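You operate a simulated robot arm through the tools that you are given. There is no shell and no other tool. Be economical: measure what you need, move in short steps, check, and stop when the job is done.

You run a simulated robot arm. Do the job below in one go: nothing can be reset, and whatever is moved stays where it is left.

TASK
Run part B on return until the sight glass clears, then draw 50 ml into the clear cup.
Fine: valve to return before the pump starts, pump off before it goes back to feed; tap shut.

It is judged by the outcome, as a careful person would: the job done as asked, and still so three seconds after it is handed in. It fails if anything else is knocked over, pushed out of place, dropped, spilled or broken.

THE ROBOT
A 6-joint arm with a two-finger gripper, on a carriage that runs on a rail from [0.004, -1.617] to [-0.002, 0.723] (x, y) and turns from -2.129 to 3.665 rad about z. Base frame: it is fixed where the carriage stands at the start and does not move with it; the origin is on the floor, on the carriage's upright axis, x ahead of it, y to its left, z up. Lengths are in m, angles in rad, forces in N, time in s.
Its first joint turns from -2.897 to 2.897 rad. Places, roughly: blue pump switch [0.7, 0.2, 1.2]; blue return valve [0.7, 0.2, 1.1]; sample tap [0.7, 0.3, 1]; sight glass [0.8, 0.2, 0.9]; tank B [0.7, -0.9, 0.6]. Payload 2.54 kg.
Tool frame: the origin (TCP) lies between the finger pads and is the grasp point; the fingertips stand 0.023 m ahead of it; z points along the fingers, y is the line along which they close. Largest opening 0.126 m; the body of the gripper starts 0.082 m behind the TCP.
Orientation is that of the tool frame in the base frame, as a unit quaternion [w, x, y, z]. With the fingers straight down and closing along the base's y, the tool's x points along the base's -x, its y along +y and its z along -z.

THE INTERFACE
- The arm moves only by the tool arm_command. Its argument "series" is a list of rows, each a list of 7 numbers: the shift along the tool's x, y, z in units of 50 mm (1.0 is 50 mm), then the turn, a rotation vector about the tool's x, y, z in units of 5 degrees (1.0 is 5 degrees), then the closure, from 0 (fully open) to 1 (shut). In form: [[x, y, z, rx, ry, rz, claw], ...]. A call has 1 to 20 rows; each row shifts and turns the commanded pose from where the row before left it, along the tool's axes as they then stand. A call with a number of a shift or a turn outside -1 to 1 is refused whole. Each row takes 0.2 s and may step no farther than 0.05 m and 0.15 rad from the row before; otherwise, or with a gripper value out of range, the whole call is refused. Where a pose cannot be reached the arm comes as near as it can. A force on the tool above 50 N (or 10 N above the force at the start of the call, whichever is more), or a blocked arm, ends the call early, and 0.2 s more pass. Each finger halts on what it meets, pressing with about 39 N; the grip force reading is that of the motor and also rises with nothing between the fingers. The clock runs only during rows and for 0.2 s after the last one: add rows that do not move to give the fingers time. It gives the time, the measured TCP pose, the force on the tool (base axes), the opening and the grip force at its end, in the units of the frame above (readings bear some noise), with the torque about the TCP (base axes, N m) and any sound that the robot's microphone picked up.
- Cameras (640 x 400 px; columns grow to the right, rows downward): "scene" is now at [0.0738, 0.2142, 1.5372]; the picture's right is [0.21, -0.98, 0.00], its down [-0.59, -0.13, -0.79] and it looks along [0.78, 0.17, -0.61] (base axes); focal length 288 px, centre (320, 200). "wrist" rides on the gripper at [0.082, 0.014, -0.122] in the tool frame; the picture's right is [-0.17, 0.99, 0.00], its down [-0.79, -0.13, -0.60] and it looks along [-0.59, -0.10, 0.80] (tool axes); focal length 243 px, centre (320, 200). There is no depth. A picture from a camera that has moved, and an enlarged one, comes with that camera's place and axes in the base frame and with its lens. The place of the scene camera against the robot may be out by one fixed shift of up to 0.018 m in any direction.
- camera(camera): a new picture of that camera. It takes no simulated time.
- raise_lower(by): slides the trunk up (or, below 0, down) by that many m; the arm and the scene camera ride with it, the base frame stays. It gives what a move gives, with no picture.
- base_move(legs): drives the robot by 1 to 6 legs, each [ahead, left, turn to the left] in m, m and rad, along the robot's own axes; the way and the turn of a leg run together, so that a leg with both is an arc; at most 1.5 m and 3.142 rad a leg. The arm and the cameras ride along, it lands a little off, and it stops where it bumps. It keeps to its track: a leg is cut to what the track allows. It gives what a move gives.
- turn_head(pan, tilt): turns the head with the scene camera to pan (to the left, within 2.094 rad either way) and tilt (down, from -0.506 to 1.204), counted from straight ahead of the robot. It gives what a move gives.
- zoom(camera, box): a new picture of the part [left, top, right, bottom] of that camera's present view, enlarged. It takes no simulated time.
- hand_in(): hands the job in; it is judged then, once.

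Go step by step. Nothing tells you exact positions but the pictures and the camera data: compare them with the known pose of the tool, close in by small moves and look again before you grip or let go. The budget is 120 turns and 98 pictures, counting those below and the enlarged ones. Unless the task says otherwise, let go and move clear before handing in, and close with one line.

The tools are called after "Request:" as a command line: name --pt "numbers of a row" for each row, then --argument value for the rest, lists and objects as JSON in quotes. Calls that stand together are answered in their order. arm_command: Moves the arm, as the interface text tells. Its arguments: {"type":"object","properties":{"series":{"type":"array","items":{"type":"array","items":{"type":"number"}}}},"required":["series"]} The other tools are called the same way: raise_lower (by) slides the trunk up or down; base_move (legs) drives the base; turn_head (pan, tilt) turns the head that bears the scene camera; camera (camera) takes a picture; zoom (camera, box) takes an enlarged picture of a part of a camera's view; hand_in () hands the job in.

At the start:

```text
time: 0.0
tool_pos: [0.3705, 0.2982, 1.3398]
tcp_rot: [0.0, 0.0, 1.0, 0.0]
force: [0.8, 0.3, -0.2]
ft_torque: [0.02, -0.01, 0.02]
finger_gap: 0.1262
finger_force: 0.0
trunk travel left (down, up): [-0.35, 0.14]
robot x, y, heading: [-0.0016, 0.0027, -0.001]
head pan, tilt: [0.213, 0.654]
```

scene: 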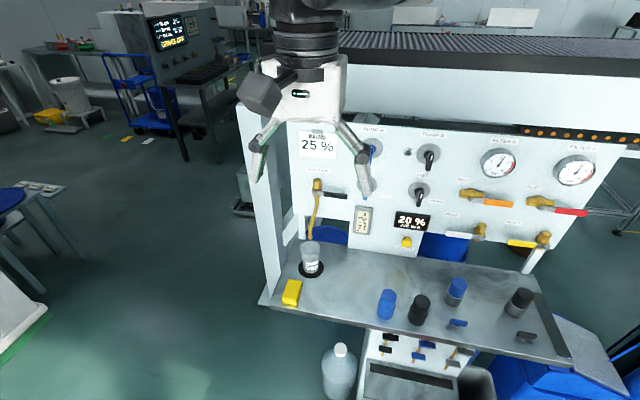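
wrist: 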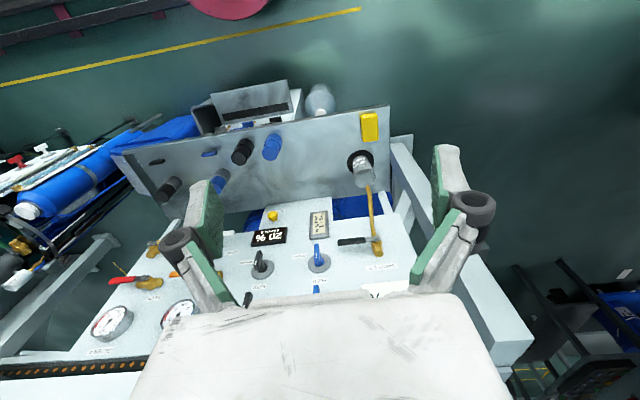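

I see a panel with switches, valves, a sight glass and a sample tap above a shelf with a cup. First I'll look closely at the labels.

Request:
zoom --camera "scene" --box '[280, 110, 460, 222]'

Request:
zoom --camera "scene" --box '[280, 200, 460, 312]'

Request:
zoom --camera "scene" --box '[400, 120, 640, 270]'

```text
3.56 times, centred on (370, 166) of scene
camera zoom: at [0.0738, 0.2142, 1.5372], right [0.21, -0.98, 0.0], down [-0.59, -0.13, -0.79], along [0.78, 0.17, -0.61], focal length 1024 px, centre (142, 321)
```

zoom: 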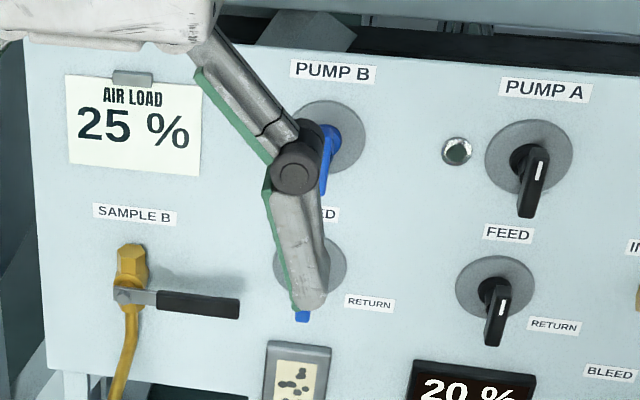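

```text
3.56 times, centred on (370, 256) of scene
camera zoom: at [0.0738, 0.2142, 1.5372], right [0.21, -0.98, 0.0], down [-0.59, -0.13, -0.79], along [0.78, 0.17, -0.61], focal length 1024 px, centre (142, 1)
```

zoom: 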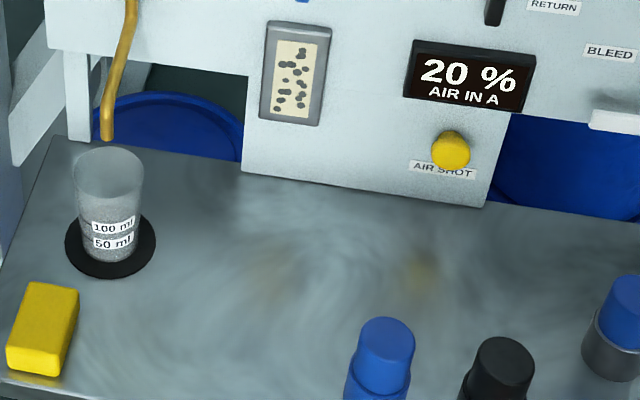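

```text
2.67 times, centred on (520, 195) of scene
camera zoom: at [0.0738, 0.2142, 1.5372], right [0.21, -0.98, 0.0], down [-0.59, -0.13, -0.79], along [0.78, 0.17, -0.61], focal length 768 px, centre (-213, 213)
```

zoom: 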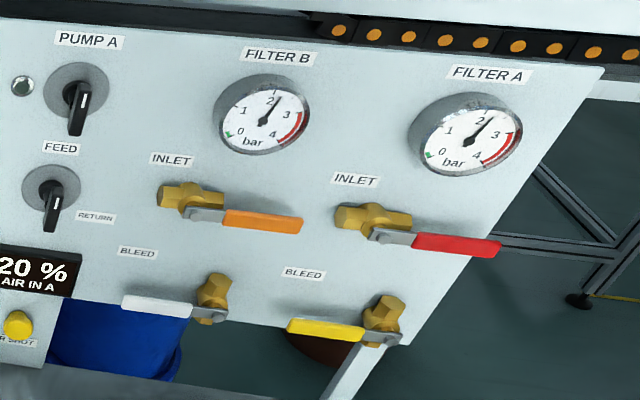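

The panel carries pump B (blue switch), the B feed/return valve, sample tap B and the sight glass. I'll bring the tool to horizontal, pointing at the panel, while staying well off it.

Request:
arm_command --pt "-1 0 0 0 0 0 0" --pt "-1 0 0 0 0 0 0" --pt "0 0 0 0 -1 0 0" --pt "0 0 0 0 -1 0 0" --pt "0 0 0 0 -1 0 0" --pt "0 0 0 0 -1 0 0" --pt "0 0 0 0 -1 0 0" --pt "0 0 0 0 -1 0 0" --pt "0 0 0 0 -1 0 0" --pt "0 0 0 0 -1 0 0" --pt "0 0 0 0 -1 0 0" --pt "0 0 0 0 -1 0 0" --pt "0 0 0 0 -1 0 0" --pt "0 0 0 0 -1 0 0" --pt "0 0 0 0 -1 0 0" --pt "0 0 0 0 -1 0 0" --pt "0 0 0 0 -1 0 0" --pt "0 0 0 0 -1 0 0" --pt "0 0 0 0 -1 0 0" --pt "0 0 0 0 -1 0 0"

Request:
camera --camera "scene"

Request:
camera --camera "wrist"

```text
time: 4.2
tool_pos: [0.4704, 0.2985, 1.3406]
tcp_rot: [0.707, 0.0, 0.707, 0.0]
force: [0.5, -0.1, 0.8]
ft_torque: [0.03, -0.01, -0.03]
finger_gap: 0.126
finger_force: 0.1
trunk travel left (down, up): [-0.35, 0.14]
robot x, y, heading: [-0.0048, -0.0005, -0.004]
head pan, tilt: [0.213, 0.654]
```

```text
92 pictures are left
camera scene: at [0.0738, 0.2143, 1.5372], right [0.21, -0.98, 0.0], down [-0.59, -0.13, -0.79], along [0.78, 0.17, -0.61], focal length 288 px, centre (320, 200)
```

scene: 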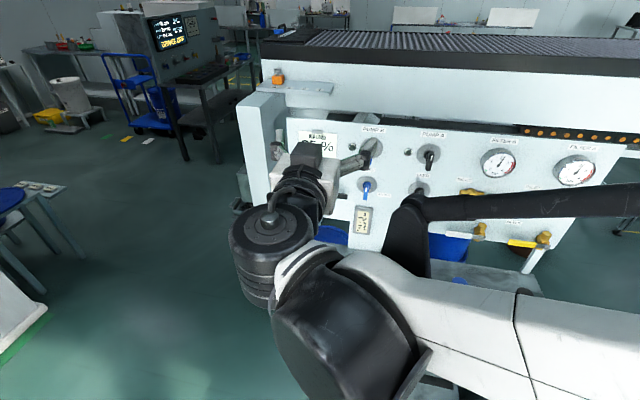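

```text
91 pictures are left
camera wrist: at [0.3486, 0.3104, 1.2568], right [0.0, 0.99, 0.17], down [-0.6, -0.13, 0.79], along [0.8, -0.1, 0.59], focal length 243 px, centre (320, 200)
```

wrist: 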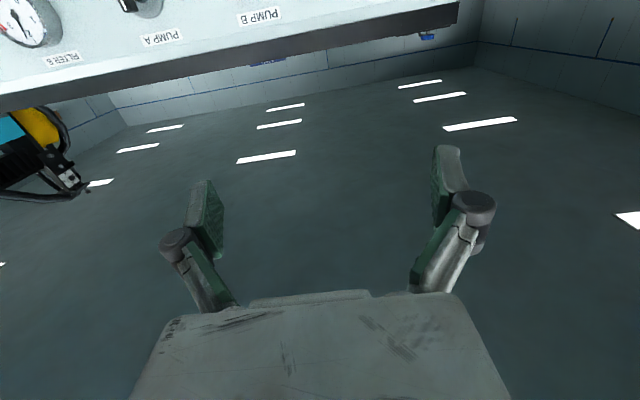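

The arm blocks part of the head's view and the wrist camera looks upward, so I'll roll the tool half a turn to put the wrist camera above the fingers.

Request:
arm_command --pt "0 0 0 0 0 1 0" --pt "0 0 0 0 0 1 0" --pt "0 0 0 0 0 1 0" --pt "0 0 0 0 0 1 0" --pt "0 0 0 0 0 1 0" --pt "0 0 0 0 0 1 0" --pt "0 0 0 0 0 1 0" --pt "0 0 0 0 0 1 0" --pt "0 0 0 0 0 1 0" --pt "0 0 0 0 0 1 0" --pt "0 0 0 0 0 1 0" --pt "0 0 0 0 0 1 0" --pt "0 0 0 0 0 1 0" --pt "0 0 0 0 0 1 0" --pt "0 0 0 0 0 1 0" --pt "0 0 0 0 0 1 0" --pt "0 0 0 0 0 1 0" --pt "0 0 0 0 0 1 0"

Request:
arm_command --pt "0 0 0 0 0 1 0" --pt "0 0 0 0 0 1 0" --pt "0 0 0 0 0 1 0" --pt "0 0 0 0 0 1 0" --pt "0 0 0 0 0 1 0" --pt "0 0 0 0 0 1 0" --pt "0 0 0 0 0 1 0" --pt "0 0 0 0 0 1 0" --pt "0 0 0 0 0 1 0" --pt "0 0 0 0 0 1 0" --pt "0 0 0 0 0 1 0" --pt "0 0 0 0 0 1 0" --pt "0 0 0 0 0 1 0" --pt "0 0 0 0 0 1 0" --pt "0 0 0 0 0 1 0" --pt "0 0 0 0 0 1 0" --pt "0 0 0 0 0 1 0" --pt "0 0 0 0 0 1 0"

Request:
camera --camera "wrist"

Request:
camera --camera "scene"

```text
time: 8.0
tool_pos: [0.4703, 0.2954, 1.341]
tcp_rot: [0.522, 0.474, 0.534, 0.466]
force: [-0.5, -0.3, -0.7]
ft_torque: [-0.01, -0.01, 0.0]
finger_gap: 0.1261
finger_force: 0.1
out of reach, approached as far as the arm can: row 18
trunk travel left (down, up): [-0.35, 0.14]
robot x, y, heading: [-0.0036, -0.0028, -0.004]
head pan, tilt: [0.213, 0.654]
```

```text
time: 11.8
tool_pos: [0.5291, 0.2452, 1.3414]
tcp_rot: [0.386, 0.584, 0.524, 0.485]
force: [-0.9, -0.3, -0.6]
ft_torque: [0.0, 0.04, -0.04]
finger_gap: 0.1257
finger_force: 0.0
out of reach, approached as far as the arm can: row 1, 2, 3, 4, 5, 6, 7, 8, 9, 10, 11, 12, 13, 14, 15, 16, 17, 18
trunk travel left (down, up): [-0.35, 0.14]
robot x, y, heading: [0.0022, 0.0, 0.002]
head pan, tilt: [0.213, 0.654]
```

```text
90 pictures are left
camera wrist: at [0.4121, 0.3154, 1.3936], right [0.24, -0.31, 0.92], down [-0.6, -0.8, -0.12], along [0.77, -0.52, -0.38], focal length 243 px, centre (320, 200)
```

wrist: 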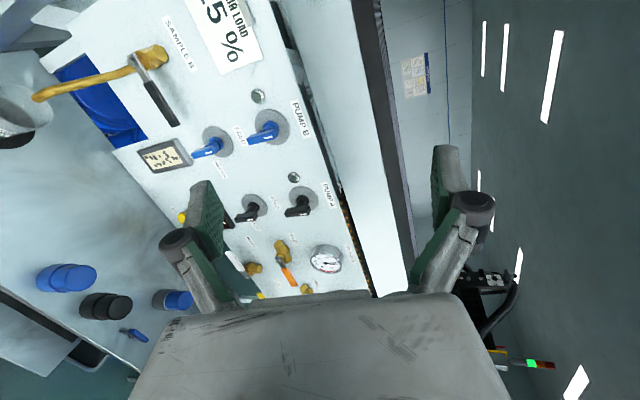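

```text
89 pictures are left
camera scene: at [0.0737, 0.2142, 1.5372], right [0.21, -0.98, 0.0], down [-0.59, -0.13, -0.79], along [0.78, 0.17, -0.61], focal length 288 px, centre (320, 200)
```

scene: 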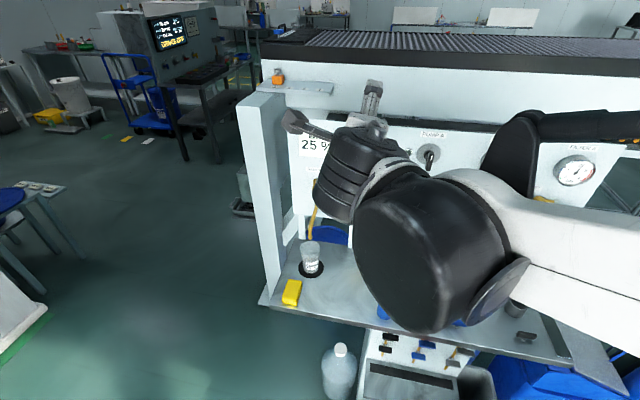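

The last joint hit its limit at about 85 degrees of roll. I'll roll back and try the other direction.

Request:
arm_command --pt "0 0 0 0 0 -1 0" --pt "0 0 0 0 0 -1 0" --pt "0 0 0 0 0 -1 0" --pt "0 0 0 0 0 -1 0" --pt "0 0 0 0 0 -1 0" --pt "0 0 0 0 0 -1 0" --pt "0 0 0 0 0 -1 0" --pt "0 0 0 0 0 -1 0" --pt "0 0 0 0 0 -1 0" --pt "0 0 0 0 0 -1 0" --pt "0 0 0 0 0 -1 0" --pt "0 0 0 0 0 -1 0" --pt "0 0 0 0 0 -1 0" --pt "0 0 0 0 0 -1 0" --pt "0 0 0 0 0 -1 0" --pt "0 0 0 0 0 -1 0" --pt "0 0 0 0 0 -1 0" --pt "0 0 0 0 0 -1 0"

```text
time: 15.6
tool_pos: [0.5277, 0.2442, 1.3394]
tcp_rot: [0.626, 0.053, 0.775, 0.071]
force: [-0.3, -0.9, -0.4]
ft_torque: [0.02, -0.01, 0.01]
finger_gap: 0.1257
finger_force: 0.1
trunk travel left (down, up): [-0.35, 0.14]
robot x, y, heading: [-0.0019, -0.0022, 0.0]
head pan, tilt: [0.213, 0.654]
```

Request:
arm_command --pt "0 0 0 0 0 -1 0" --pt "0 0 0 0 0 -1 0" --pt "0 0 0 0 0 -1 0" --pt "0 0 0 0 0 -1 0" --pt "0 0 0 0 0 -1 0" --pt "0 0 0 0 0 -1 0" --pt "0 0 0 0 0 -1 0" --pt "0 0 0 0 0 -1 0" --pt "0 0 0 0 0 -1 0" --pt "0 0 0 0 0 -1 0" --pt "0 0 0 0 0 -1 0" --pt "0 0 0 0 0 -1 0" --pt "0 0 0 0 0 -1 0" --pt "0 0 0 0 0 -1 0" --pt "0 0 0 0 0 -1 0" --pt "0 0 0 0 0 -1 0" --pt "0 0 0 0 0 -1 0" --pt "0 0 0 0 0 -1 0"

Request:
arm_command --pt "0 0 0 0 0 -1 0" --pt "0 0 0 0 0 -1 0" --pt "0 0 0 0 0 -1 0" --pt "0 0 0 0 0 -1 0" --pt "0 0 0 0 0 -1 0" --pt "0 0 0 0 0 -1 0" --pt "0 0 0 0 0 -1 0" --pt "0 0 0 0 0 -1 0" --pt "0 0 0 0 0 -1 0" --pt "0 0 0 0 0 -1 0" --pt "0 0 0 0 0 -1 0" --pt "0 0 0 0 0 -1 0" --pt "0 0 0 0 0 -1 0" --pt "0 0 0 0 0 -1 0" --pt "0 0 0 0 0 -1 0" --pt "0 0 0 0 0 -1 0" --pt "0 0 0 0 0 -1 0" --pt "0 0 0 0 0 -1 0"

```text
time: 19.4
tool_pos: [0.5286, 0.2435, 1.3411]
tcp_rot: [0.493, -0.511, 0.586, -0.391]
force: [0.0, -0.6, 0.1]
ft_torque: [0.0, 0.0, 0.01]
finger_gap: 0.1261
finger_force: 0.0
trunk travel left (down, up): [-0.35, 0.14]
robot x, y, heading: [0.0015, 0.0021, -0.003]
head pan, tilt: [0.213, 0.654]
```

```text
time: 23.2
tool_pos: [0.5278, 0.2458, 1.34]
tcp_rot: [-0.071, 0.775, -0.053, 0.626]
force: [0.4, 0.2, -1.2]
ft_torque: [0.02, -0.02, 0.0]
finger_gap: 0.1261
finger_force: 0.1
trunk travel left (down, up): [-0.35, 0.14]
robot x, y, heading: [0.0011, 0.0038, 0.0]
head pan, tilt: [0.213, 0.654]
```

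The other direction works. Now I'll true up the orientation and look.

Request:
arm_command --pt "0 0 -0.5 -0.1 0.81 -0.68 0" --pt "0 0 -0.5 -0.1 0.81 -0.68 0" --pt "0 0 -0.5 -0.1 0.81 -0.68 0"

Request:
camera --camera "wrist"

Request:
camera --camera "scene"

```text
time: 24.0
tool_pos: [0.4547, 0.2422, 1.3499]
tcp_rot: [0.0, 0.707, -0.001, 0.708]
force: [-0.4, -0.1, 0.0]
ft_torque: [-0.02, 0.02, -0.02]
finger_gap: 0.126
finger_force: 0.1
trunk travel left (down, up): [-0.35, 0.14]
robot x, y, heading: [-0.0018, 0.0012, 0.001]
head pan, tilt: [0.213, 0.654]
```

```text
88 pictures are left
camera wrist: at [0.3325, 0.2268, 1.4305], right [0.0, -0.99, -0.17], down [-0.6, 0.13, -0.79], along [0.8, 0.1, -0.59], focal length 243 px, centre (320, 200)
```

wrist: 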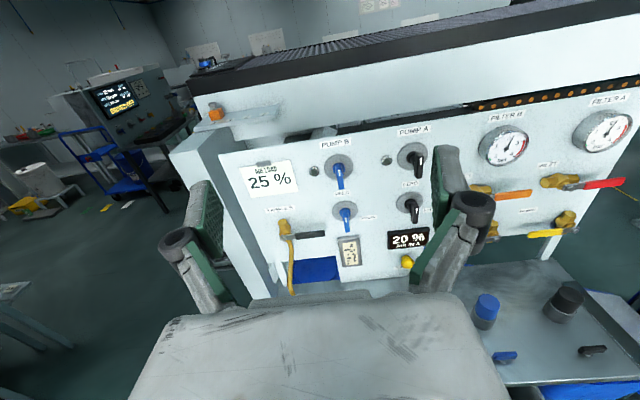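

```text
87 pictures are left
camera scene: at [0.0739, 0.2142, 1.5372], right [0.21, -0.98, 0.0], down [-0.59, -0.13, -0.79], along [0.78, 0.17, -0.61], focal length 288 px, centre (320, 200)
```

scene: 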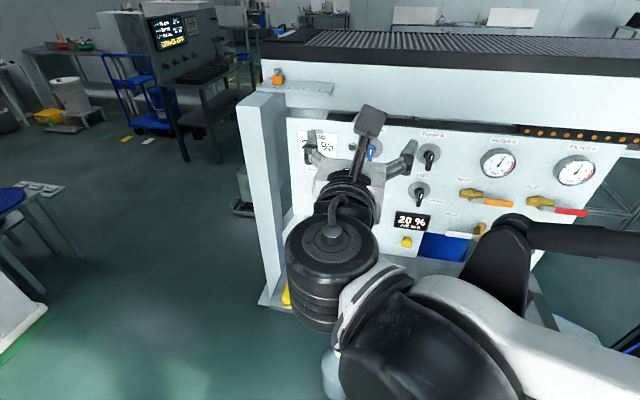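

Request:
zoom --camera "wrist" --box '[240, 120, 440, 280]'

```text
2.50 times, centred on (340, 200) of wrist
camera zoom: at [0.3325, 0.2268, 1.4305], right [0.0, -0.99, -0.17], down [-0.6, 0.13, -0.79], along [0.8, 0.1, -0.59], focal length 606 px, centre (270, 200)
```

zoom: 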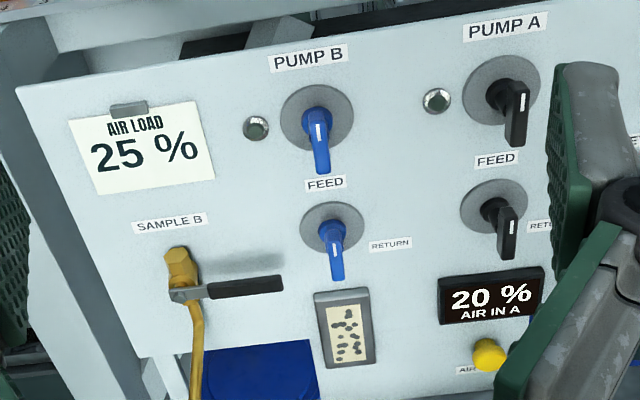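

The wrist view shows the layout clearly: pump B axis near (0.773, 0.229, 1.182), valve B axis near (0.773, 0.230, 1.058) with its mark up at FEED, and RETURN to the right. I'll lower the trunk to bring the tool level with the valve.

Request:
raise_lower --by -0.2

Request:
camera --camera "wrist"

Request:
camera --camera "scene"

```text
time: 26.2
tool_pos: [0.4552, 0.2426, 1.1492]
tcp_rot: [-0.001, 0.707, -0.001, 0.707]
force: [-0.6, 0.0, -0.4]
ft_torque: [0.02, 0.04, 0.0]
finger_gap: 0.126
finger_force: 0.2
trunk travel left (down, up): [-0.15, 0.34]
robot x, y, heading: [-0.0042, 0.003, 0.004]
head pan, tilt: [0.213, 0.654]
```

```text
85 pictures are left
camera wrist: at [0.3327, 0.2268, 1.2306], right [0.0, -0.99, -0.17], down [-0.6, 0.13, -0.79], along [0.8, 0.1, -0.59], focal length 243 px, centre (320, 200)
```

wrist: 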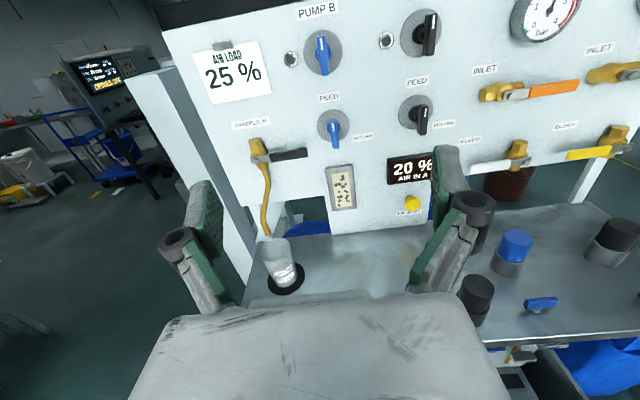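

```text
84 pictures are left
camera scene: at [0.0738, 0.2142, 1.3374], right [0.21, -0.98, 0.0], down [-0.59, -0.13, -0.79], along [0.78, 0.17, -0.61], focal length 288 px, centre (320, 200)
```

scene: 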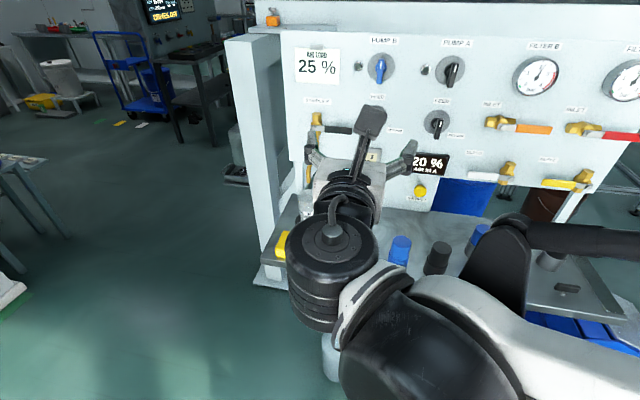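

Request:
zoom --camera "wrist" --box '[280, 20, 400, 160]'

Request:
zoom --camera "wrist" --box '[220, 110, 380, 300]'

```text
2.86 times, centred on (340, 90) of wrist
camera zoom: at [0.3327, 0.2268, 1.2306], right [0.0, -0.99, -0.17], down [-0.6, 0.13, -0.79], along [0.8, 0.1, -0.59], focal length 693 px, centre (263, 514)
```

zoom: 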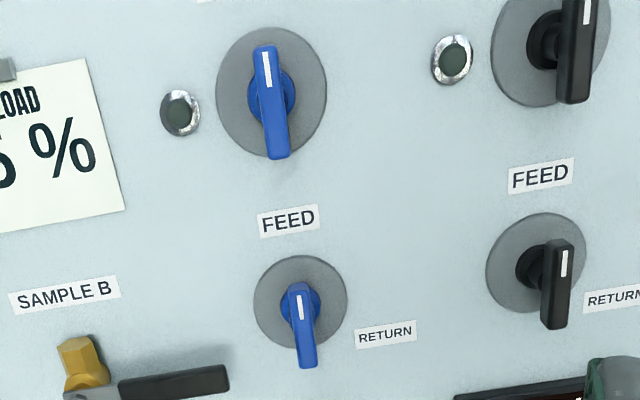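

```text
2.11 times, centred on (300, 205) of wrist
camera zoom: at [0.3327, 0.2268, 1.2306], right [0.0, -0.99, -0.17], down [-0.6, 0.13, -0.79], along [0.8, 0.1, -0.59], focal length 511 px, centre (362, 190)
```

zoom: 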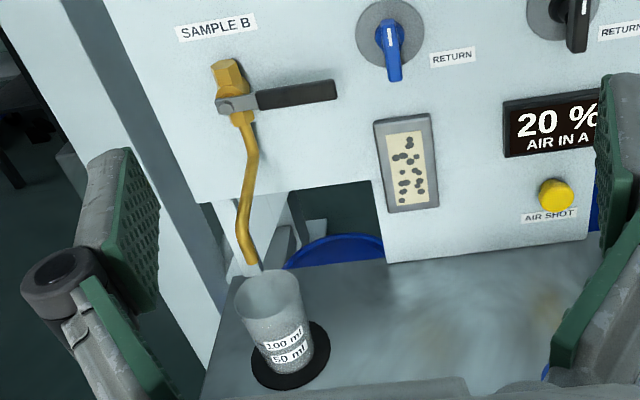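

Both switch bars are centred on their discs with a white mark on top. I'll approach in front of the valve, staying off the panel.

Request:
arm_command --pt "-0.365 0.063 0.6 0 0 0 0" --pt "-0.365 0.063 0.6 0 0 0 0" --pt "-0.365 0.063 0.6 0 0 0 0" --pt "-0.365 0.063 0.6 0 0 0 0" --pt "0 0 0 0 0 0 0"

Request:
camera --camera "wrist"

Request:
camera --camera "scene"

```text
time: 27.4
tool_pos: [0.5743, 0.2288, 1.0758]
tcp_rot: [0.0, 0.707, -0.001, 0.707]
force: [0.0, -0.1, -1.2]
ft_torque: [-0.02, -0.01, -0.03]
finger_gap: 0.1257
finger_force: 0.1
trunk travel left (down, up): [-0.15, 0.34]
robot x, y, heading: [-0.002, 0.0017, -0.005]
head pan, tilt: [0.213, 0.654]
```

```text
81 pictures are left
camera wrist: at [0.4518, 0.2135, 1.1564], right [0.0, -0.99, -0.17], down [-0.6, 0.13, -0.79], along [0.8, 0.1, -0.59], focal length 243 px, centre (320, 200)
```

wrist: 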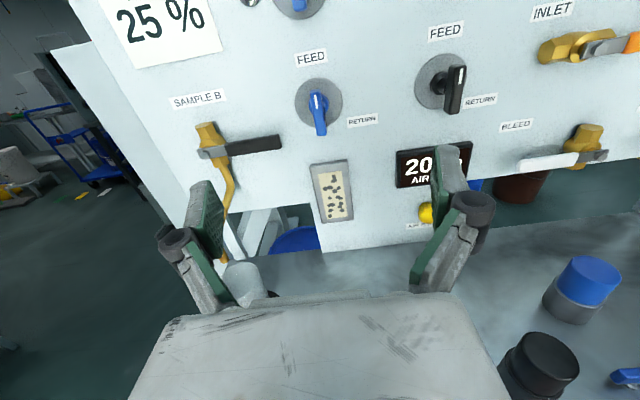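

```text
80 pictures are left
camera scene: at [0.0741, 0.2143, 1.3372], right [0.21, -0.98, 0.0], down [-0.6, -0.13, -0.79], along [0.78, 0.17, -0.61], focal length 288 px, centre (320, 200)
```

scene: 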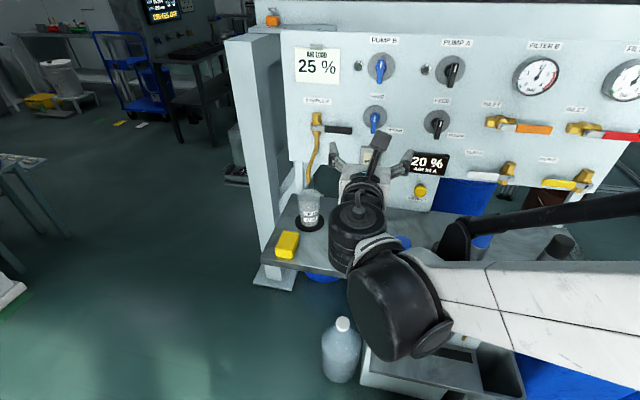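

Refined estimate: panel face at x≈0.750, valve axis at (0.229, 1.078), and bar tip at x≈0.705. I'll narrow the fingers to stay clear of the tap lever, then close in and look.

Request:
arm_command --pt "0.04 0 0 0 0 0 0.3" --pt "0 0 0.5 0 0 0 0.66" --pt "0 0 0.5 0 0 0 0.66" --pt "0 0 0.5 0 0 0 0.66" --pt "0 0 0.2 0 0 0 0.66"

Request:
camera --camera "wrist"

```text
time: 28.6
tool_pos: [0.6579, 0.2294, 1.0789]
tcp_rot: [0.0, 0.707, -0.001, 0.707]
force: [-0.1, 0.7, -0.3]
ft_torque: [-0.02, 0.01, 0.02]
finger_gap: 0.0426
finger_force: 0.2
trunk travel left (down, up): [-0.15, 0.34]
robot x, y, heading: [0.0005, 0.0014, -0.001]
head pan, tilt: [0.213, 0.654]
```

```text
79 pictures are left
camera wrist: at [0.5375, 0.2136, 1.1589], right [0.0, -0.99, -0.17], down [-0.6, 0.13, -0.79], along [0.8, 0.1, -0.59], focal length 243 px, centre (320, 200)
```

wrist: 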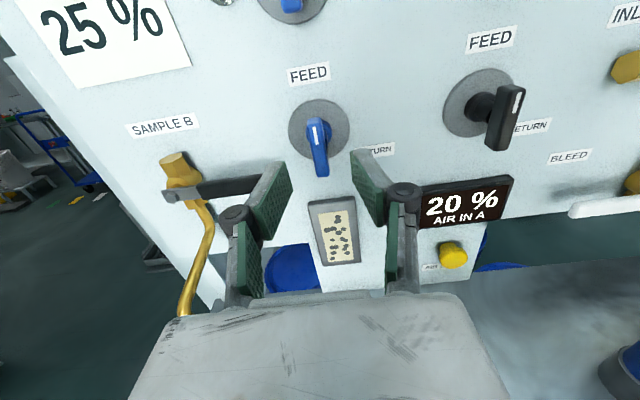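

Aligned; the bar sits centred between the fingers. Advancing to straddle it, then looking again.

Request:
arm_command --pt "0 0 0.4 0 0 0 0.66" --pt "0 0 0.4 0 0 0 0.66" --pt "0 0 0.3 0 0 0 0.66" --pt "0 0 0 0 0 0 0.66"

Request:
camera --camera "wrist"

```text
time: 29.6
tool_pos: [0.7138, 0.2299, 1.0783]
tcp_rot: [-0.001, 0.707, -0.001, 0.707]
force: [0.3, 0.1, 0.2]
ft_torque: [-0.01, -0.05, -0.01]
finger_gap: 0.0428
finger_force: 0.0
trunk travel left (down, up): [-0.15, 0.34]
robot x, y, heading: [-0.0012, -0.0015, -0.004]
head pan, tilt: [0.213, 0.654]
```

```text
78 pictures are left
camera wrist: at [0.5924, 0.2142, 1.1597], right [0.0, -0.99, -0.17], down [-0.6, 0.13, -0.79], along [0.8, 0.1, -0.59], focal length 243 px, centre (320, 200)
```

wrist: 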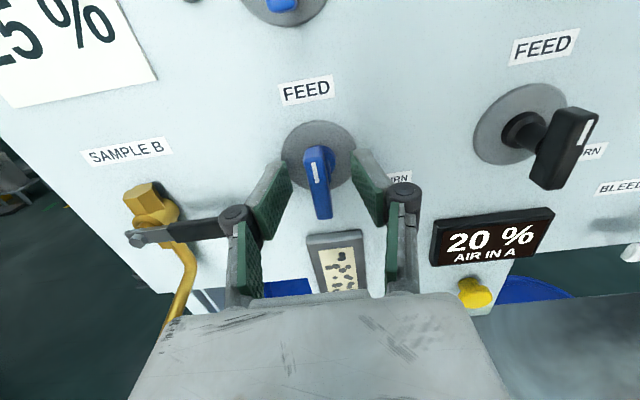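

Straddled well. Closing on the bar.

Request:
arm_command --pt "0 0 0 0 0 0 0.85" --pt "0 0 0 0 0 0 1" --pt "0 0 0 0 0 0 1" --pt "0 0 0 0 0 0 1"

```text
time: 30.6
tool_pos: [0.7132, 0.2298, 1.0796]
tcp_rot: [0.0, 0.707, -0.001, 0.707]
force: [-11.9, 4.2, -5.6]
ft_torque: [0.04, 0.4, 0.17]
finger_gap: 0.0132
finger_force: 39.4
trunk travel left (down, up): [-0.15, 0.34]
robot x, y, heading: [0.0004, -0.0007, -0.0]
head pan, tilt: [0.213, 0.654]
```

Gripped (13 mm). Turning clockwise toward RETURN.

Request:
arm_command --pt "0 0 0 0 0 1 1" --pt "0 0 0 0 0 1 1" --pt "0 0 0 0 0 1 1" --pt "0 0 0 0 0 1 1" --pt "0 0 0 0 0 1 1" --pt "0 0 0 0 0 1 1"

Request:
camera --camera "wrist"

```text
time: 32.0
tool_pos: [0.7133, 0.2282, 1.0783]
tcp_rot: [-0.182, 0.683, -0.184, 0.683]
force: [-7.0, 0.3, -8.6]
ft_torque: [-0.04, -0.49, -0.24]
finger_gap: 0.0131
finger_force: 38.9
trunk travel left (down, up): [-0.15, 0.34]
robot x, y, heading: [0.001, 0.0028, -0.006]
head pan, tilt: [0.213, 0.654]
stopped in row 6: the force on the tool passed its limit at 52 N (the readings are from after the stop); the commanded pose is now the measured one
```

```text
77 pictures are left
camera wrist: at [0.5912, 0.1742, 1.1415], right [0.0, -0.77, -0.64], down [-0.6, 0.51, -0.62], along [0.8, 0.38, -0.46], focal length 243 px, centre (320, 200)
```

wrist: 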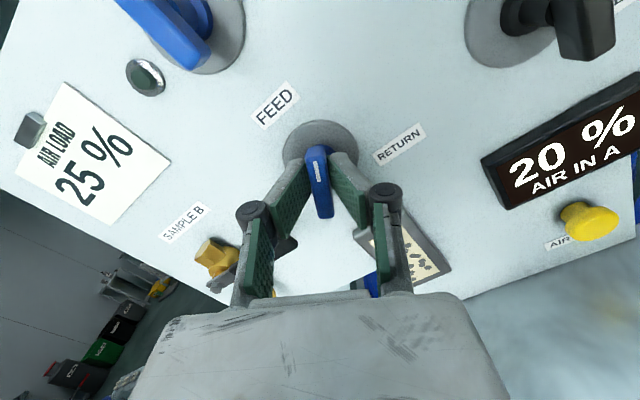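

Request:
zoom --camera "wrist" --box '[190, 110, 390, 300]'

Request:
camera --camera "scene"

```text
2.11 times, centred on (290, 205) of wrist
camera zoom: at [0.5912, 0.1742, 1.1415], right [0.0, -0.77, -0.64], down [-0.6, 0.51, -0.62], along [0.8, 0.38, -0.46], focal length 511 px, centre (383, 190)
```

zoom: 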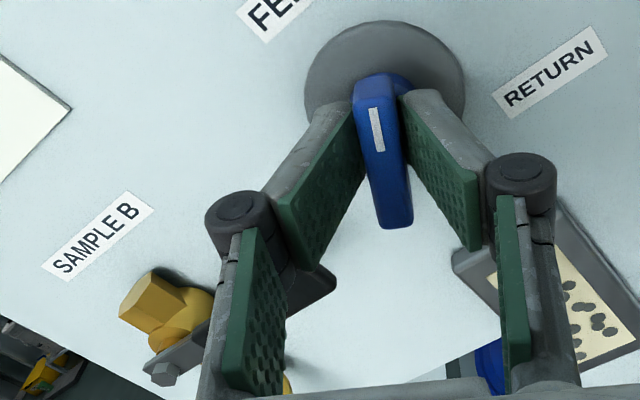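

```text
75 pictures are left
camera scene: at [0.0737, 0.2143, 1.3375], right [0.21, -0.98, 0.0], down [-0.59, -0.13, -0.79], along [0.78, 0.17, -0.61], focal length 288 px, centre (320, 200)
```

scene: 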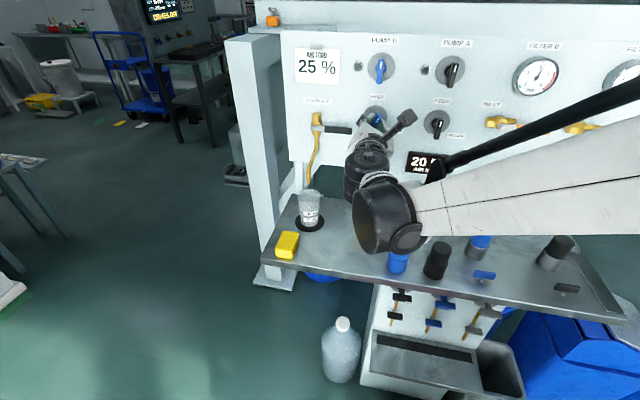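

The valve has turned about 30° and nothing is in the way, so the force is likely a slight axis misalignment. Continuing gently.

Request:
arm_command --pt "0 0 0 0 0 0.5 1" --pt "0 0 0 0 0 0.5 1" --pt "0 0 0 0 0 0.5 1"

```text
time: 32.9
tool_pos: [0.7126, 0.2274, 1.0796]
tcp_rot: [-0.227, 0.669, -0.228, 0.67]
force: [-28.8, -7.1, -29.7]
ft_torque: [-0.13, 1.15, 0.35]
finger_gap: 0.013
finger_force: 39.6
trunk travel left (down, up): [-0.15, 0.34]
robot x, y, heading: [-0.003, 0.0, -0.004]
head pan, tilt: [0.213, 0.654]
```

Force pulls the tool down and back, so I'll ease the pose that way and carry on.

Request:
arm_command --pt "-0.063 0.049 -0.06 0 0 0 1"

```text
time: 33.2
tool_pos: [0.7111, 0.2294, 1.0776]
tcp_rot: [-0.226, 0.669, -0.229, 0.67]
force: [18.3, 1.1, 32.7]
ft_torque: [0.13, -0.71, 0.07]
finger_gap: 0.0133
finger_force: 40.3
trunk travel left (down, up): [-0.15, 0.34]
robot x, y, heading: [-0.0026, 0.0004, 0.002]
head pan, tilt: [0.213, 0.654]
```

Request:
arm_command --pt "0.032 -0.024 0.025 0 0 0 1" --pt "0 0 0 0 0 0.5 1" --pt "0 0 0 0 0 0.5 1" --pt "0 0 0 0 0 0.5 1"

```text
time: 34.2
tool_pos: [0.7112, 0.2289, 1.0778]
tcp_rot: [-0.27, 0.653, -0.271, 0.654]
force: [14.4, -0.3, 20.6]
ft_torque: [-0.01, 0.16, 0.53]
finger_gap: 0.0132
finger_force: 39.6
trunk travel left (down, up): [-0.15, 0.34]
robot x, y, heading: [-0.0011, -0.0015, -0.0]
head pan, tilt: [0.213, 0.654]
```

Request:
arm_command --pt "0.015 -0.015 0.012 0 0 0.5 1" --pt "0 0 0 0 0 0.5 1" --pt "0 0 0 0 0 0.5 1" --pt "0 0 0 0 0 0.5 1"

```text
time: 35.2
tool_pos: [0.7112, 0.2272, 1.0766]
tcp_rot: [-0.326, 0.627, -0.328, 0.627]
force: [-5.7, -2.1, -14.3]
ft_torque: [-0.05, 0.09, -0.36]
finger_gap: 0.0133
finger_force: 39.4
trunk travel left (down, up): [-0.15, 0.34]
robot x, y, heading: [0.003, 0.0014, 0.001]
head pan, tilt: [0.213, 0.654]
```

Force is low now; 55° turned. Continuing.

Request:
arm_command --pt "0 0 0 0 0 0.5 1" --pt "0 0 0 0 0 0.5 1" --pt "0 0 0 0 0 0.5 1" --pt "0 0 0 0 0 0.5 1"

```text
time: 36.2
tool_pos: [0.7122, 0.2274, 1.0764]
tcp_rot: [-0.379, 0.596, -0.381, 0.596]
force: [-26.7, -6.5, -41.2]
ft_torque: [-0.16, 1.13, 0.41]
finger_gap: 0.0131
finger_force: 39.6
trunk travel left (down, up): [-0.15, 0.34]
robot x, y, heading: [-0.0035, -0.0044, -0.004]
head pan, tilt: [0.213, 0.654]
```

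Request:
arm_command --pt "-0.02 0.045 -0.025 0 0 0 1" --pt "0 0 0 0 0 0.5 1" --pt "0 0 0 0 0 0.5 1"

```text
time: 37.0
tool_pos: [0.7117, 0.2276, 1.0764]
tcp_rot: [-0.405, 0.579, -0.407, 0.58]
force: [7.0, -4.1, 9.7]
ft_torque: [-0.02, -0.18, 0.12]
finger_gap: 0.0128
finger_force: 39.6
trunk travel left (down, up): [-0.15, 0.34]
robot x, y, heading: [-0.0025, 0.0037, -0.004]
head pan, tilt: [0.213, 0.654]
```

Request:
arm_command --pt "0 0 0 0 0 0.5 1" --pt "0 0.008 0 0 0 0.5 1" --pt "0 0.008 0 0 0 0.5 1" --pt "0 0.008 0 0 0 0.5 1"

Request:
camera --camera "wrist"

```text
time: 38.0
tool_pos: [0.7129, 0.2278, 1.0758]
tcp_rot: [-0.446, 0.547, -0.447, 0.55]
force: [4.5, -1.1, 18.4]
ft_torque: [0.06, -0.33, 0.3]
finger_gap: 0.0129
finger_force: 39.1
trunk travel left (down, up): [-0.15, 0.34]
robot x, y, heading: [0.0015, -0.0038, -0.004]
head pan, tilt: [0.213, 0.654]
stopped in row 4: the force on the tool passed its limit at 52 N (the readings are from after the stop); the commanded pose is now the measured one
```

```text
74 pictures are left
camera wrist: at [0.5901, 0.1434, 1.0772], right [0.0, -0.04, -1.0], down [-0.59, 0.8, -0.03], along [0.8, 0.59, -0.02], focal length 243 px, centre (320, 200)
```

wrist: 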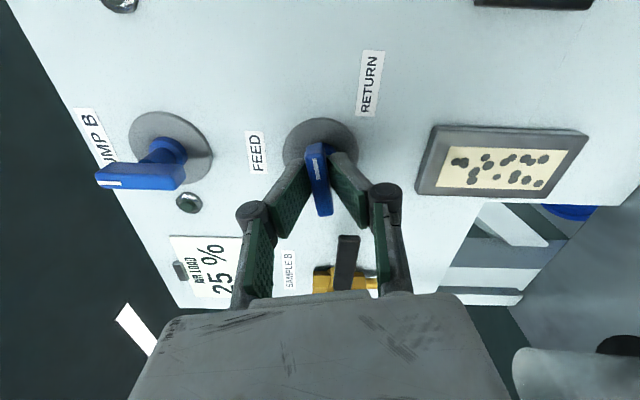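

About 78° done; finishing the last part with a small correction.

Request:
arm_command --pt "0 -0.015 0 0 0 0.6 1" --pt "0 0 0 0 0 0.6 1" --pt "0 0 0 0 0 0.6 1"

```text
time: 38.8
tool_pos: [0.7119, 0.2282, 1.0753]
tcp_rot: [-0.488, 0.51, -0.49, 0.512]
force: [-0.2, -5.6, 4.3]
ft_torque: [0.06, -0.05, -0.15]
finger_gap: 0.013
finger_force: 39.3
trunk travel left (down, up): [-0.15, 0.34]
robot x, y, heading: [-0.0022, 0.0022, 0.003]
head pan, tilt: [0.213, 0.654]
```

Request:
arm_command --pt "0 0 0 0 0 0.6 1" --pt "0 0 0 0 0 0.3 1" --pt "0 0 0 0 0 0 1"

Request:
zoom --camera "wrist" --box '[220, 50, 420, 230]'

```text
time: 39.6
tool_pos: [0.7123, 0.2291, 1.076]
tcp_rot: [0.507, -0.491, 0.509, -0.493]
force: [-1.2, -9.6, -0.7]
ft_torque: [-1.01, 0.01, -0.32]
finger_gap: 0.0134
finger_force: 39.3
trunk travel left (down, up): [-0.15, 0.34]
robot x, y, heading: [-0.0019, -0.0022, 0.001]
head pan, tilt: [0.213, 0.654]
```

```text
2.22 times, centred on (320, 140) of wrist
camera zoom: at [0.5901, 0.1451, 1.0572], right [0.0, 0.2, -0.98], down [-0.59, 0.79, 0.16], along [0.8, 0.58, 0.12], focal length 539 px, centre (320, 333)
```

zoom: 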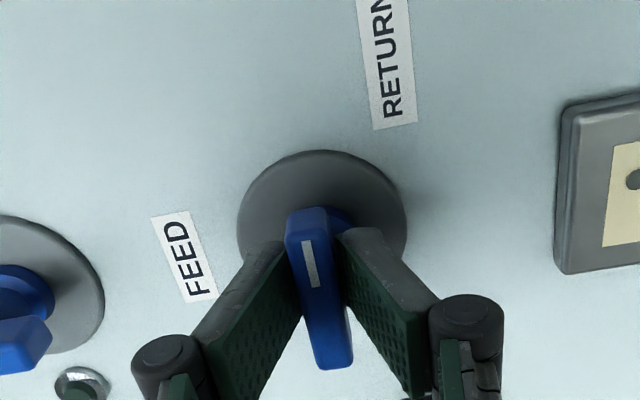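

Valve is at RETURN against its stop. Releasing, backing off, rolling the gripper back.

Request:
arm_command --pt "0 0 0 0 0 -0.35 0.9" --pt "0 0 0 0 0 0 0.62" --pt "0 0 0 0 0 0 0.62" --pt "0 0 -0.8 0 0 0 0.62" --pt "0 0 -0.8 0 0 0 0.62" --pt "0 0 -0.4 0 0 0 0.62"

Request:
arm_command --pt "0 0 0 0 0 -1 0.62" --pt "0 0 0 0 0 -1 0.62" --pt "0 0 0 0 0 -1 0.62" --pt "0 0 0 0 0 -1 0.62" --pt "0 0 0 0 0 -1 0.62" --pt "0 0 0 0 0 -1 0.62" --pt "0 0 0 0 0 -1 0.62" --pt "0 0 0 0 0 -1 0.62" --pt "0 0 0 0 0 -1 0.62" --pt "0 0 0 0 0 -1 0.62" --pt "0 0 0 0 0 -1 0.62" --pt "0 0 0 0 0 -1 0.62" --pt "0 0 0 0 0 -1 0.62" --pt "0 0 0 0 0 -1 0.62" --pt "0 0 0 0 0 -1 0.62" --pt "0 0 0 0 0 -1 0.62" --pt "0 0 0 0 0 -1 0.62" --pt "0 0 0 0 0 -1 0.62"

Request:
camera --camera "wrist"

```text
time: 41.0
tool_pos: [0.6122, 0.2256, 1.0755]
tcp_rot: [0.5, -0.499, 0.501, -0.5]
force: [0.9, 0.0, 0.2]
ft_torque: [-0.02, -0.03, 0.0]
finger_gap: 0.0478
finger_force: 0.0
trunk travel left (down, up): [-0.15, 0.34]
robot x, y, heading: [0.0002, -0.0021, 0.001]
head pan, tilt: [0.213, 0.654]
```

```text
time: 44.8
tool_pos: [0.6129, 0.2293, 1.0738]
tcp_rot: [0.001, 0.707, -0.001, 0.707]
force: [0.5, -0.2, 0.5]
ft_torque: [-0.04, -0.01, -0.04]
finger_gap: 0.0479
finger_force: 0.1
trunk travel left (down, up): [-0.15, 0.34]
robot x, y, heading: [-0.0016, 0.0043, 0.003]
head pan, tilt: [0.213, 0.654]
```

```text
72 pictures are left
camera wrist: at [0.4909, 0.214, 1.1555], right [0.0, -0.99, -0.17], down [-0.6, 0.13, -0.79], along [0.8, 0.1, -0.59], focal length 243 px, centre (320, 200)
```

wrist: 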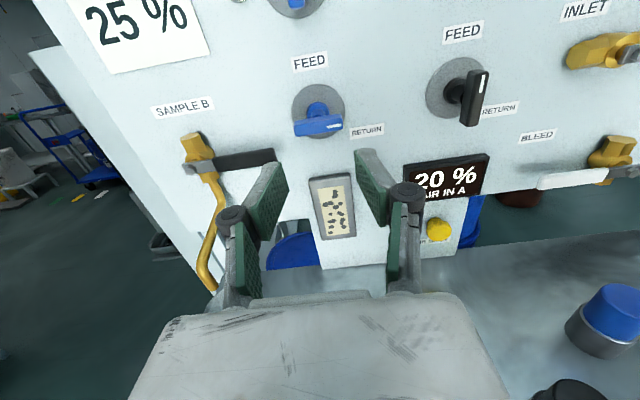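

The valve bar is horizontal, its mark toward RETURN. Raising to the pump switch.

Request:
raise_lower --by 0.114

Request:
camera --camera "wrist"

```text
time: 46.2
tool_pos: [0.612, 0.2277, 1.1885]
tcp_rot: [0.0, 0.707, -0.001, 0.707]
force: [-0.1, -0.3, -0.3]
ft_torque: [-0.01, 0.01, 0.0]
finger_gap: 0.0479
finger_force: 0.0
trunk travel left (down, up): [-0.264, 0.226]
robot x, y, heading: [-0.0003, 0.001, -0.001]
head pan, tilt: [0.213, 0.654]
```

```text
71 pictures are left
camera wrist: at [0.4909, 0.2139, 1.2694], right [0.0, -0.99, -0.17], down [-0.6, 0.14, -0.79], along [0.8, 0.1, -0.59], focal length 243 px, centre (320, 200)
```

wrist: 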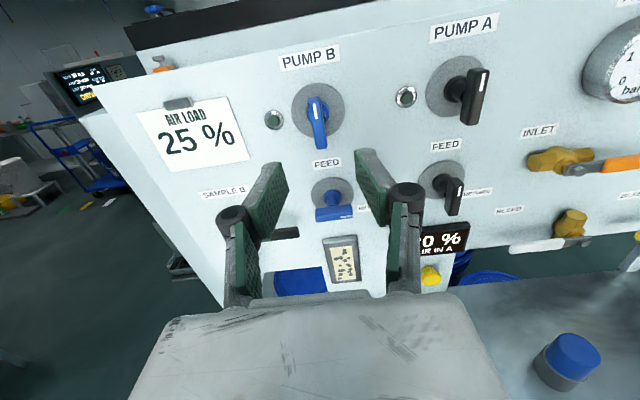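

The pump switch is centred likewise. Advancing partway and checking.

Request:
arm_command --pt "0.04 0 0.5 0 0 0 0.62" --pt "0 0 0.5 0 0 0 0.62" --pt "0 0 0.4 0 0 0 0.62" --pt "0 0 0.35 0 0 0 0.62" --pt "0 0 0.15 0 0 0 0.62" --pt "0 0 0 0 0 0 0.62"

Request:
camera --camera "wrist"

```text
time: 47.6
tool_pos: [0.708, 0.2288, 1.191]
tcp_rot: [0.0, 0.707, -0.002, 0.707]
force: [0.0, 0.5, 0.5]
ft_torque: [-0.02, 0.01, 0.02]
finger_gap: 0.048
finger_force: 0.1
trunk travel left (down, up): [-0.264, 0.226]
robot x, y, heading: [-0.003, 0.0021, -0.001]
head pan, tilt: [0.213, 0.654]
```

```text
70 pictures are left
camera wrist: at [0.5858, 0.214, 1.272], right [0.0, -0.99, -0.17], down [-0.6, 0.14, -0.79], along [0.8, 0.1, -0.59], focal length 243 px, centre (320, 200)
```

wrist: 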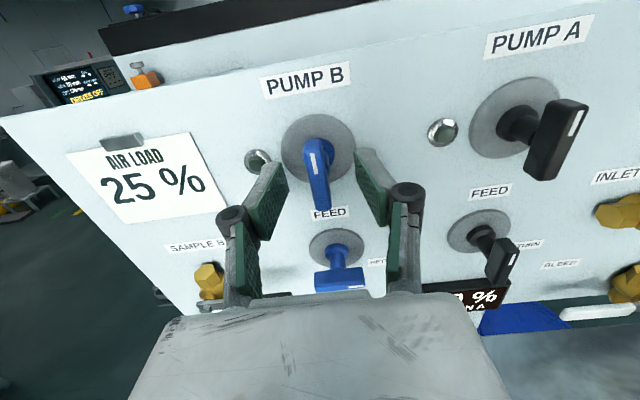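

Well placed. Closing to measure the bar width, then opening slightly so a loose grip can turn it without side load.

Request:
arm_command --pt "0.03 0 0 0 0 0 0.8" --pt "0 0 0 0 0 0 1" --pt "0 0 0 0 0 0 1" --pt "0 0 0 0 0 0 1"

```text
time: 48.6
tool_pos: [0.7074, 0.231, 1.1931]
tcp_rot: [0.001, 0.707, -0.001, 0.707]
force: [4.4, 8.3, 5.7]
ft_torque: [0.03, 0.06, 0.14]
finger_gap: 0.0128
finger_force: 40.1
trunk travel left (down, up): [-0.264, 0.226]
robot x, y, heading: [-0.0005, 0.0039, -0.007]
head pan, tilt: [0.213, 0.654]
```

Request:
arm_command --pt "0 0 0 0 0 0 0.873" --pt "0 0 0 0 0 0.7 0.873" --pt "0 0 0 0 0 0.7 0.873" --pt "0 0 0 0 0 0.7 0.873" --pt "0 0 0 0 0 0.7 0.873" --pt "0 0 0 0 0 0.7 0.873" --pt "0 0 0 0 0 0.7 0.873" --pt "0 0 0 0 0 0.7 0.873" --pt "0 0 0 0 0 0.7 0.873"

```text
time: 50.6
tool_pos: [0.7077, 0.2294, 1.1923]
tcp_rot: [-0.17, 0.686, -0.172, 0.686]
force: [-0.1, 2.1, 2.9]
ft_torque: [-0.04, -0.04, 0.07]
finger_gap: 0.0183
finger_force: 1.7
trunk travel left (down, up): [-0.264, 0.226]
robot x, y, heading: [0.0013, -0.0004, -0.001]
head pan, tilt: [0.213, 0.654]
```

Very low force. Continuing.

Request:
arm_command --pt "0 0 0 0 0 0.8 0.873" --pt "0 0 0 0 0 0.8 0.873" --pt "0 0 0 0 0 0.8 0.873" --pt "0 0 0 0 0 0.8 0.873" --pt "0 0 0 0 0 0.8 0.873" --pt "0 0 0 0 0 0.8 0.873" --pt "0 0 0 0 0 0.8 0.873" --pt "0 0 0 0 0 0.8 0.873" --pt "0 0 0 0 0 0.8 0.873" --pt "0 0 0 0 0 0.8 0.873" --pt "0 0 0 0 0 0.8 0.873" --pt "0 0 0 0 0 0.8 0.873" --pt "0 0 0 0 0 0.8 0.873" --pt "0 0 0 0 0 0.8 0.873" --pt "0 0 0 0 0 0.8 0.873"

Request:
camera --camera "wrist"

```text
time: 53.8
tool_pos: [0.7078, 0.2293, 1.1935]
tcp_rot: [-0.491, 0.507, -0.493, 0.508]
force: [1.0, 0.0, -2.1]
ft_torque: [0.07, 0.03, 0.0]
finger_gap: 0.0179
finger_force: 1.7
trunk travel left (down, up): [-0.264, 0.226]
robot x, y, heading: [0.0008, -0.0005, -0.001]
head pan, tilt: [0.213, 0.654]
```

```text
69 pictures are left
camera wrist: at [0.5861, 0.1452, 1.18], right [0.0, 0.13, -0.99], down [-0.6, 0.8, 0.11], along [0.8, 0.59, 0.08], focal length 243 px, centre (320, 200)
```

wrist: 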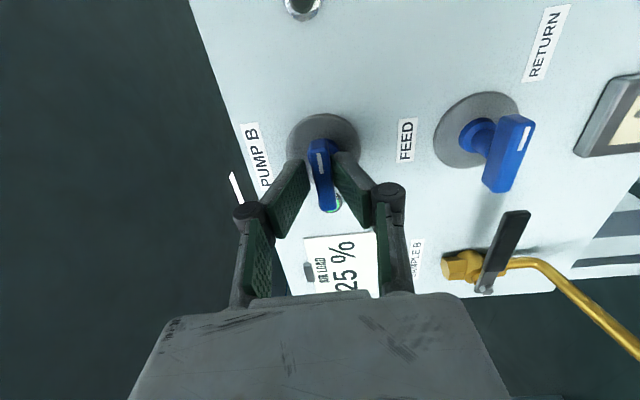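

Request:
arm_command --pt "0 0 0 0 0 0.5 0.873" --pt "0 0 0 0 0 0.0 1" --pt "0 0 0 0 0 0.0 1"

Request:
zoom --camera "wrist" --box '[220, 90, 640, 260]'

```text
time: 54.8
tool_pos: [0.7082, 0.2288, 1.1904]
tcp_rot: [0.501, -0.497, 0.505, -0.498]
force: [4.8, 0.4, -24.6]
ft_torque: [-0.73, 0.4, 0.18]
finger_gap: 0.0131
finger_force: 39.1
trunk travel left (down, up): [-0.264, 0.226]
robot x, y, heading: [0.0, 0.0026, -0.0]
head pan, tilt: [0.213, 0.654]
stopped in row 3: the force on the tool passed its limit at 52 N (the readings are from after the stop); the commanded pose is now the measured one
```

```text
1.52 times, centred on (430, 175) of wrist
camera zoom: at [0.5862, 0.1457, 1.1744], right [0.0, 0.18, -0.98], down [-0.59, 0.79, 0.14], along [0.8, 0.59, 0.1], focal length 370 px, centre (152, 238)
```

zoom: 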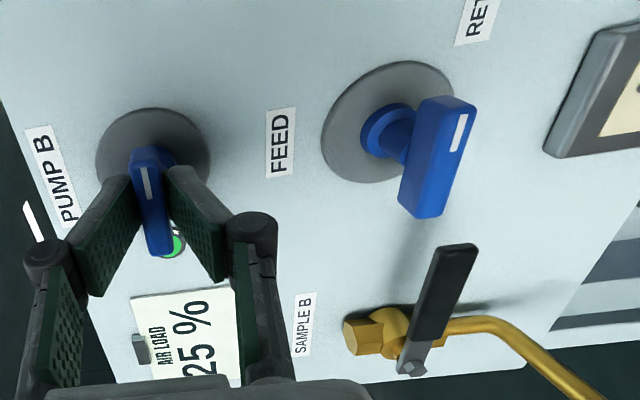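

Pump B lamp is glowing green. Releasing and backing off to watch the sight glass.

Request:
arm_command --pt "0 0 0 0 0 0 0.85" --pt "0 0 0 0 0 0 0.62" --pt "0 0 0 0 0 0 0.62" --pt "0 0 -0.8 0 0 0 0.62" --pt "0 0 -0.8 0 0 0 0.62" --pt "0 0 -0.8 0 0 0 0.62"

Request:
camera --camera "wrist"

Request:
camera --camera "scene"

```text
time: 56.2
tool_pos: [0.5908, 0.2289, 1.1916]
tcp_rot: [0.501, -0.496, 0.504, -0.498]
force: [0.4, 0.3, 0.2]
ft_torque: [0.0, 0.01, -0.01]
finger_gap: 0.0478
finger_force: 0.0
trunk travel left (down, up): [-0.264, 0.226]
robot x, y, heading: [0.0008, 0.0007, 0.004]
head pan, tilt: [0.213, 0.654]
```

```text
67 pictures are left
camera wrist: at [0.4683, 0.1455, 1.1752], right [0.0, 0.18, -0.98], down [-0.59, 0.79, 0.14], along [0.8, 0.59, 0.1], focal length 243 px, centre (320, 200)
```

wrist: 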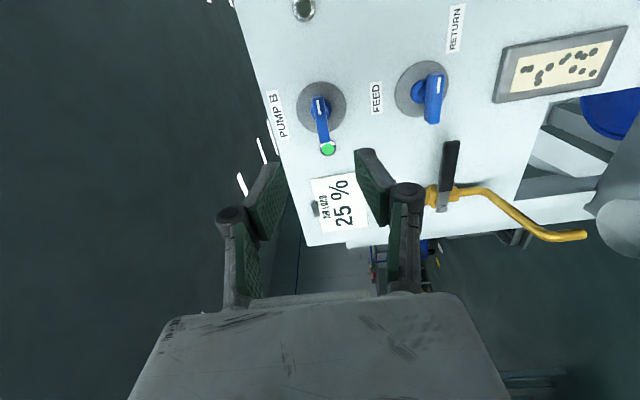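

```text
66 pictures are left
camera scene: at [0.0742, 0.2141, 1.4512], right [0.21, -0.98, 0.0], down [-0.59, -0.13, -0.79], along [0.78, 0.17, -0.61], focal length 288 px, centre (320, 200)
```

scene: 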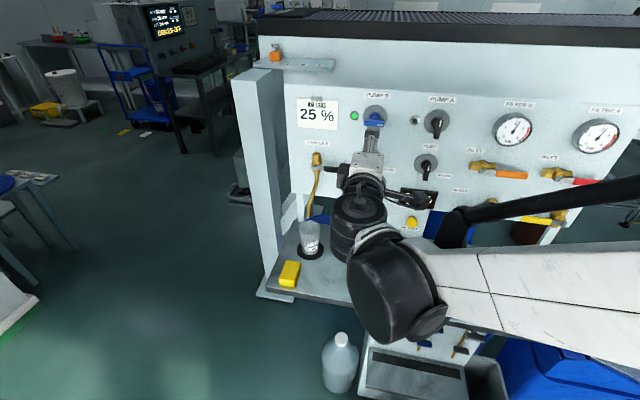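

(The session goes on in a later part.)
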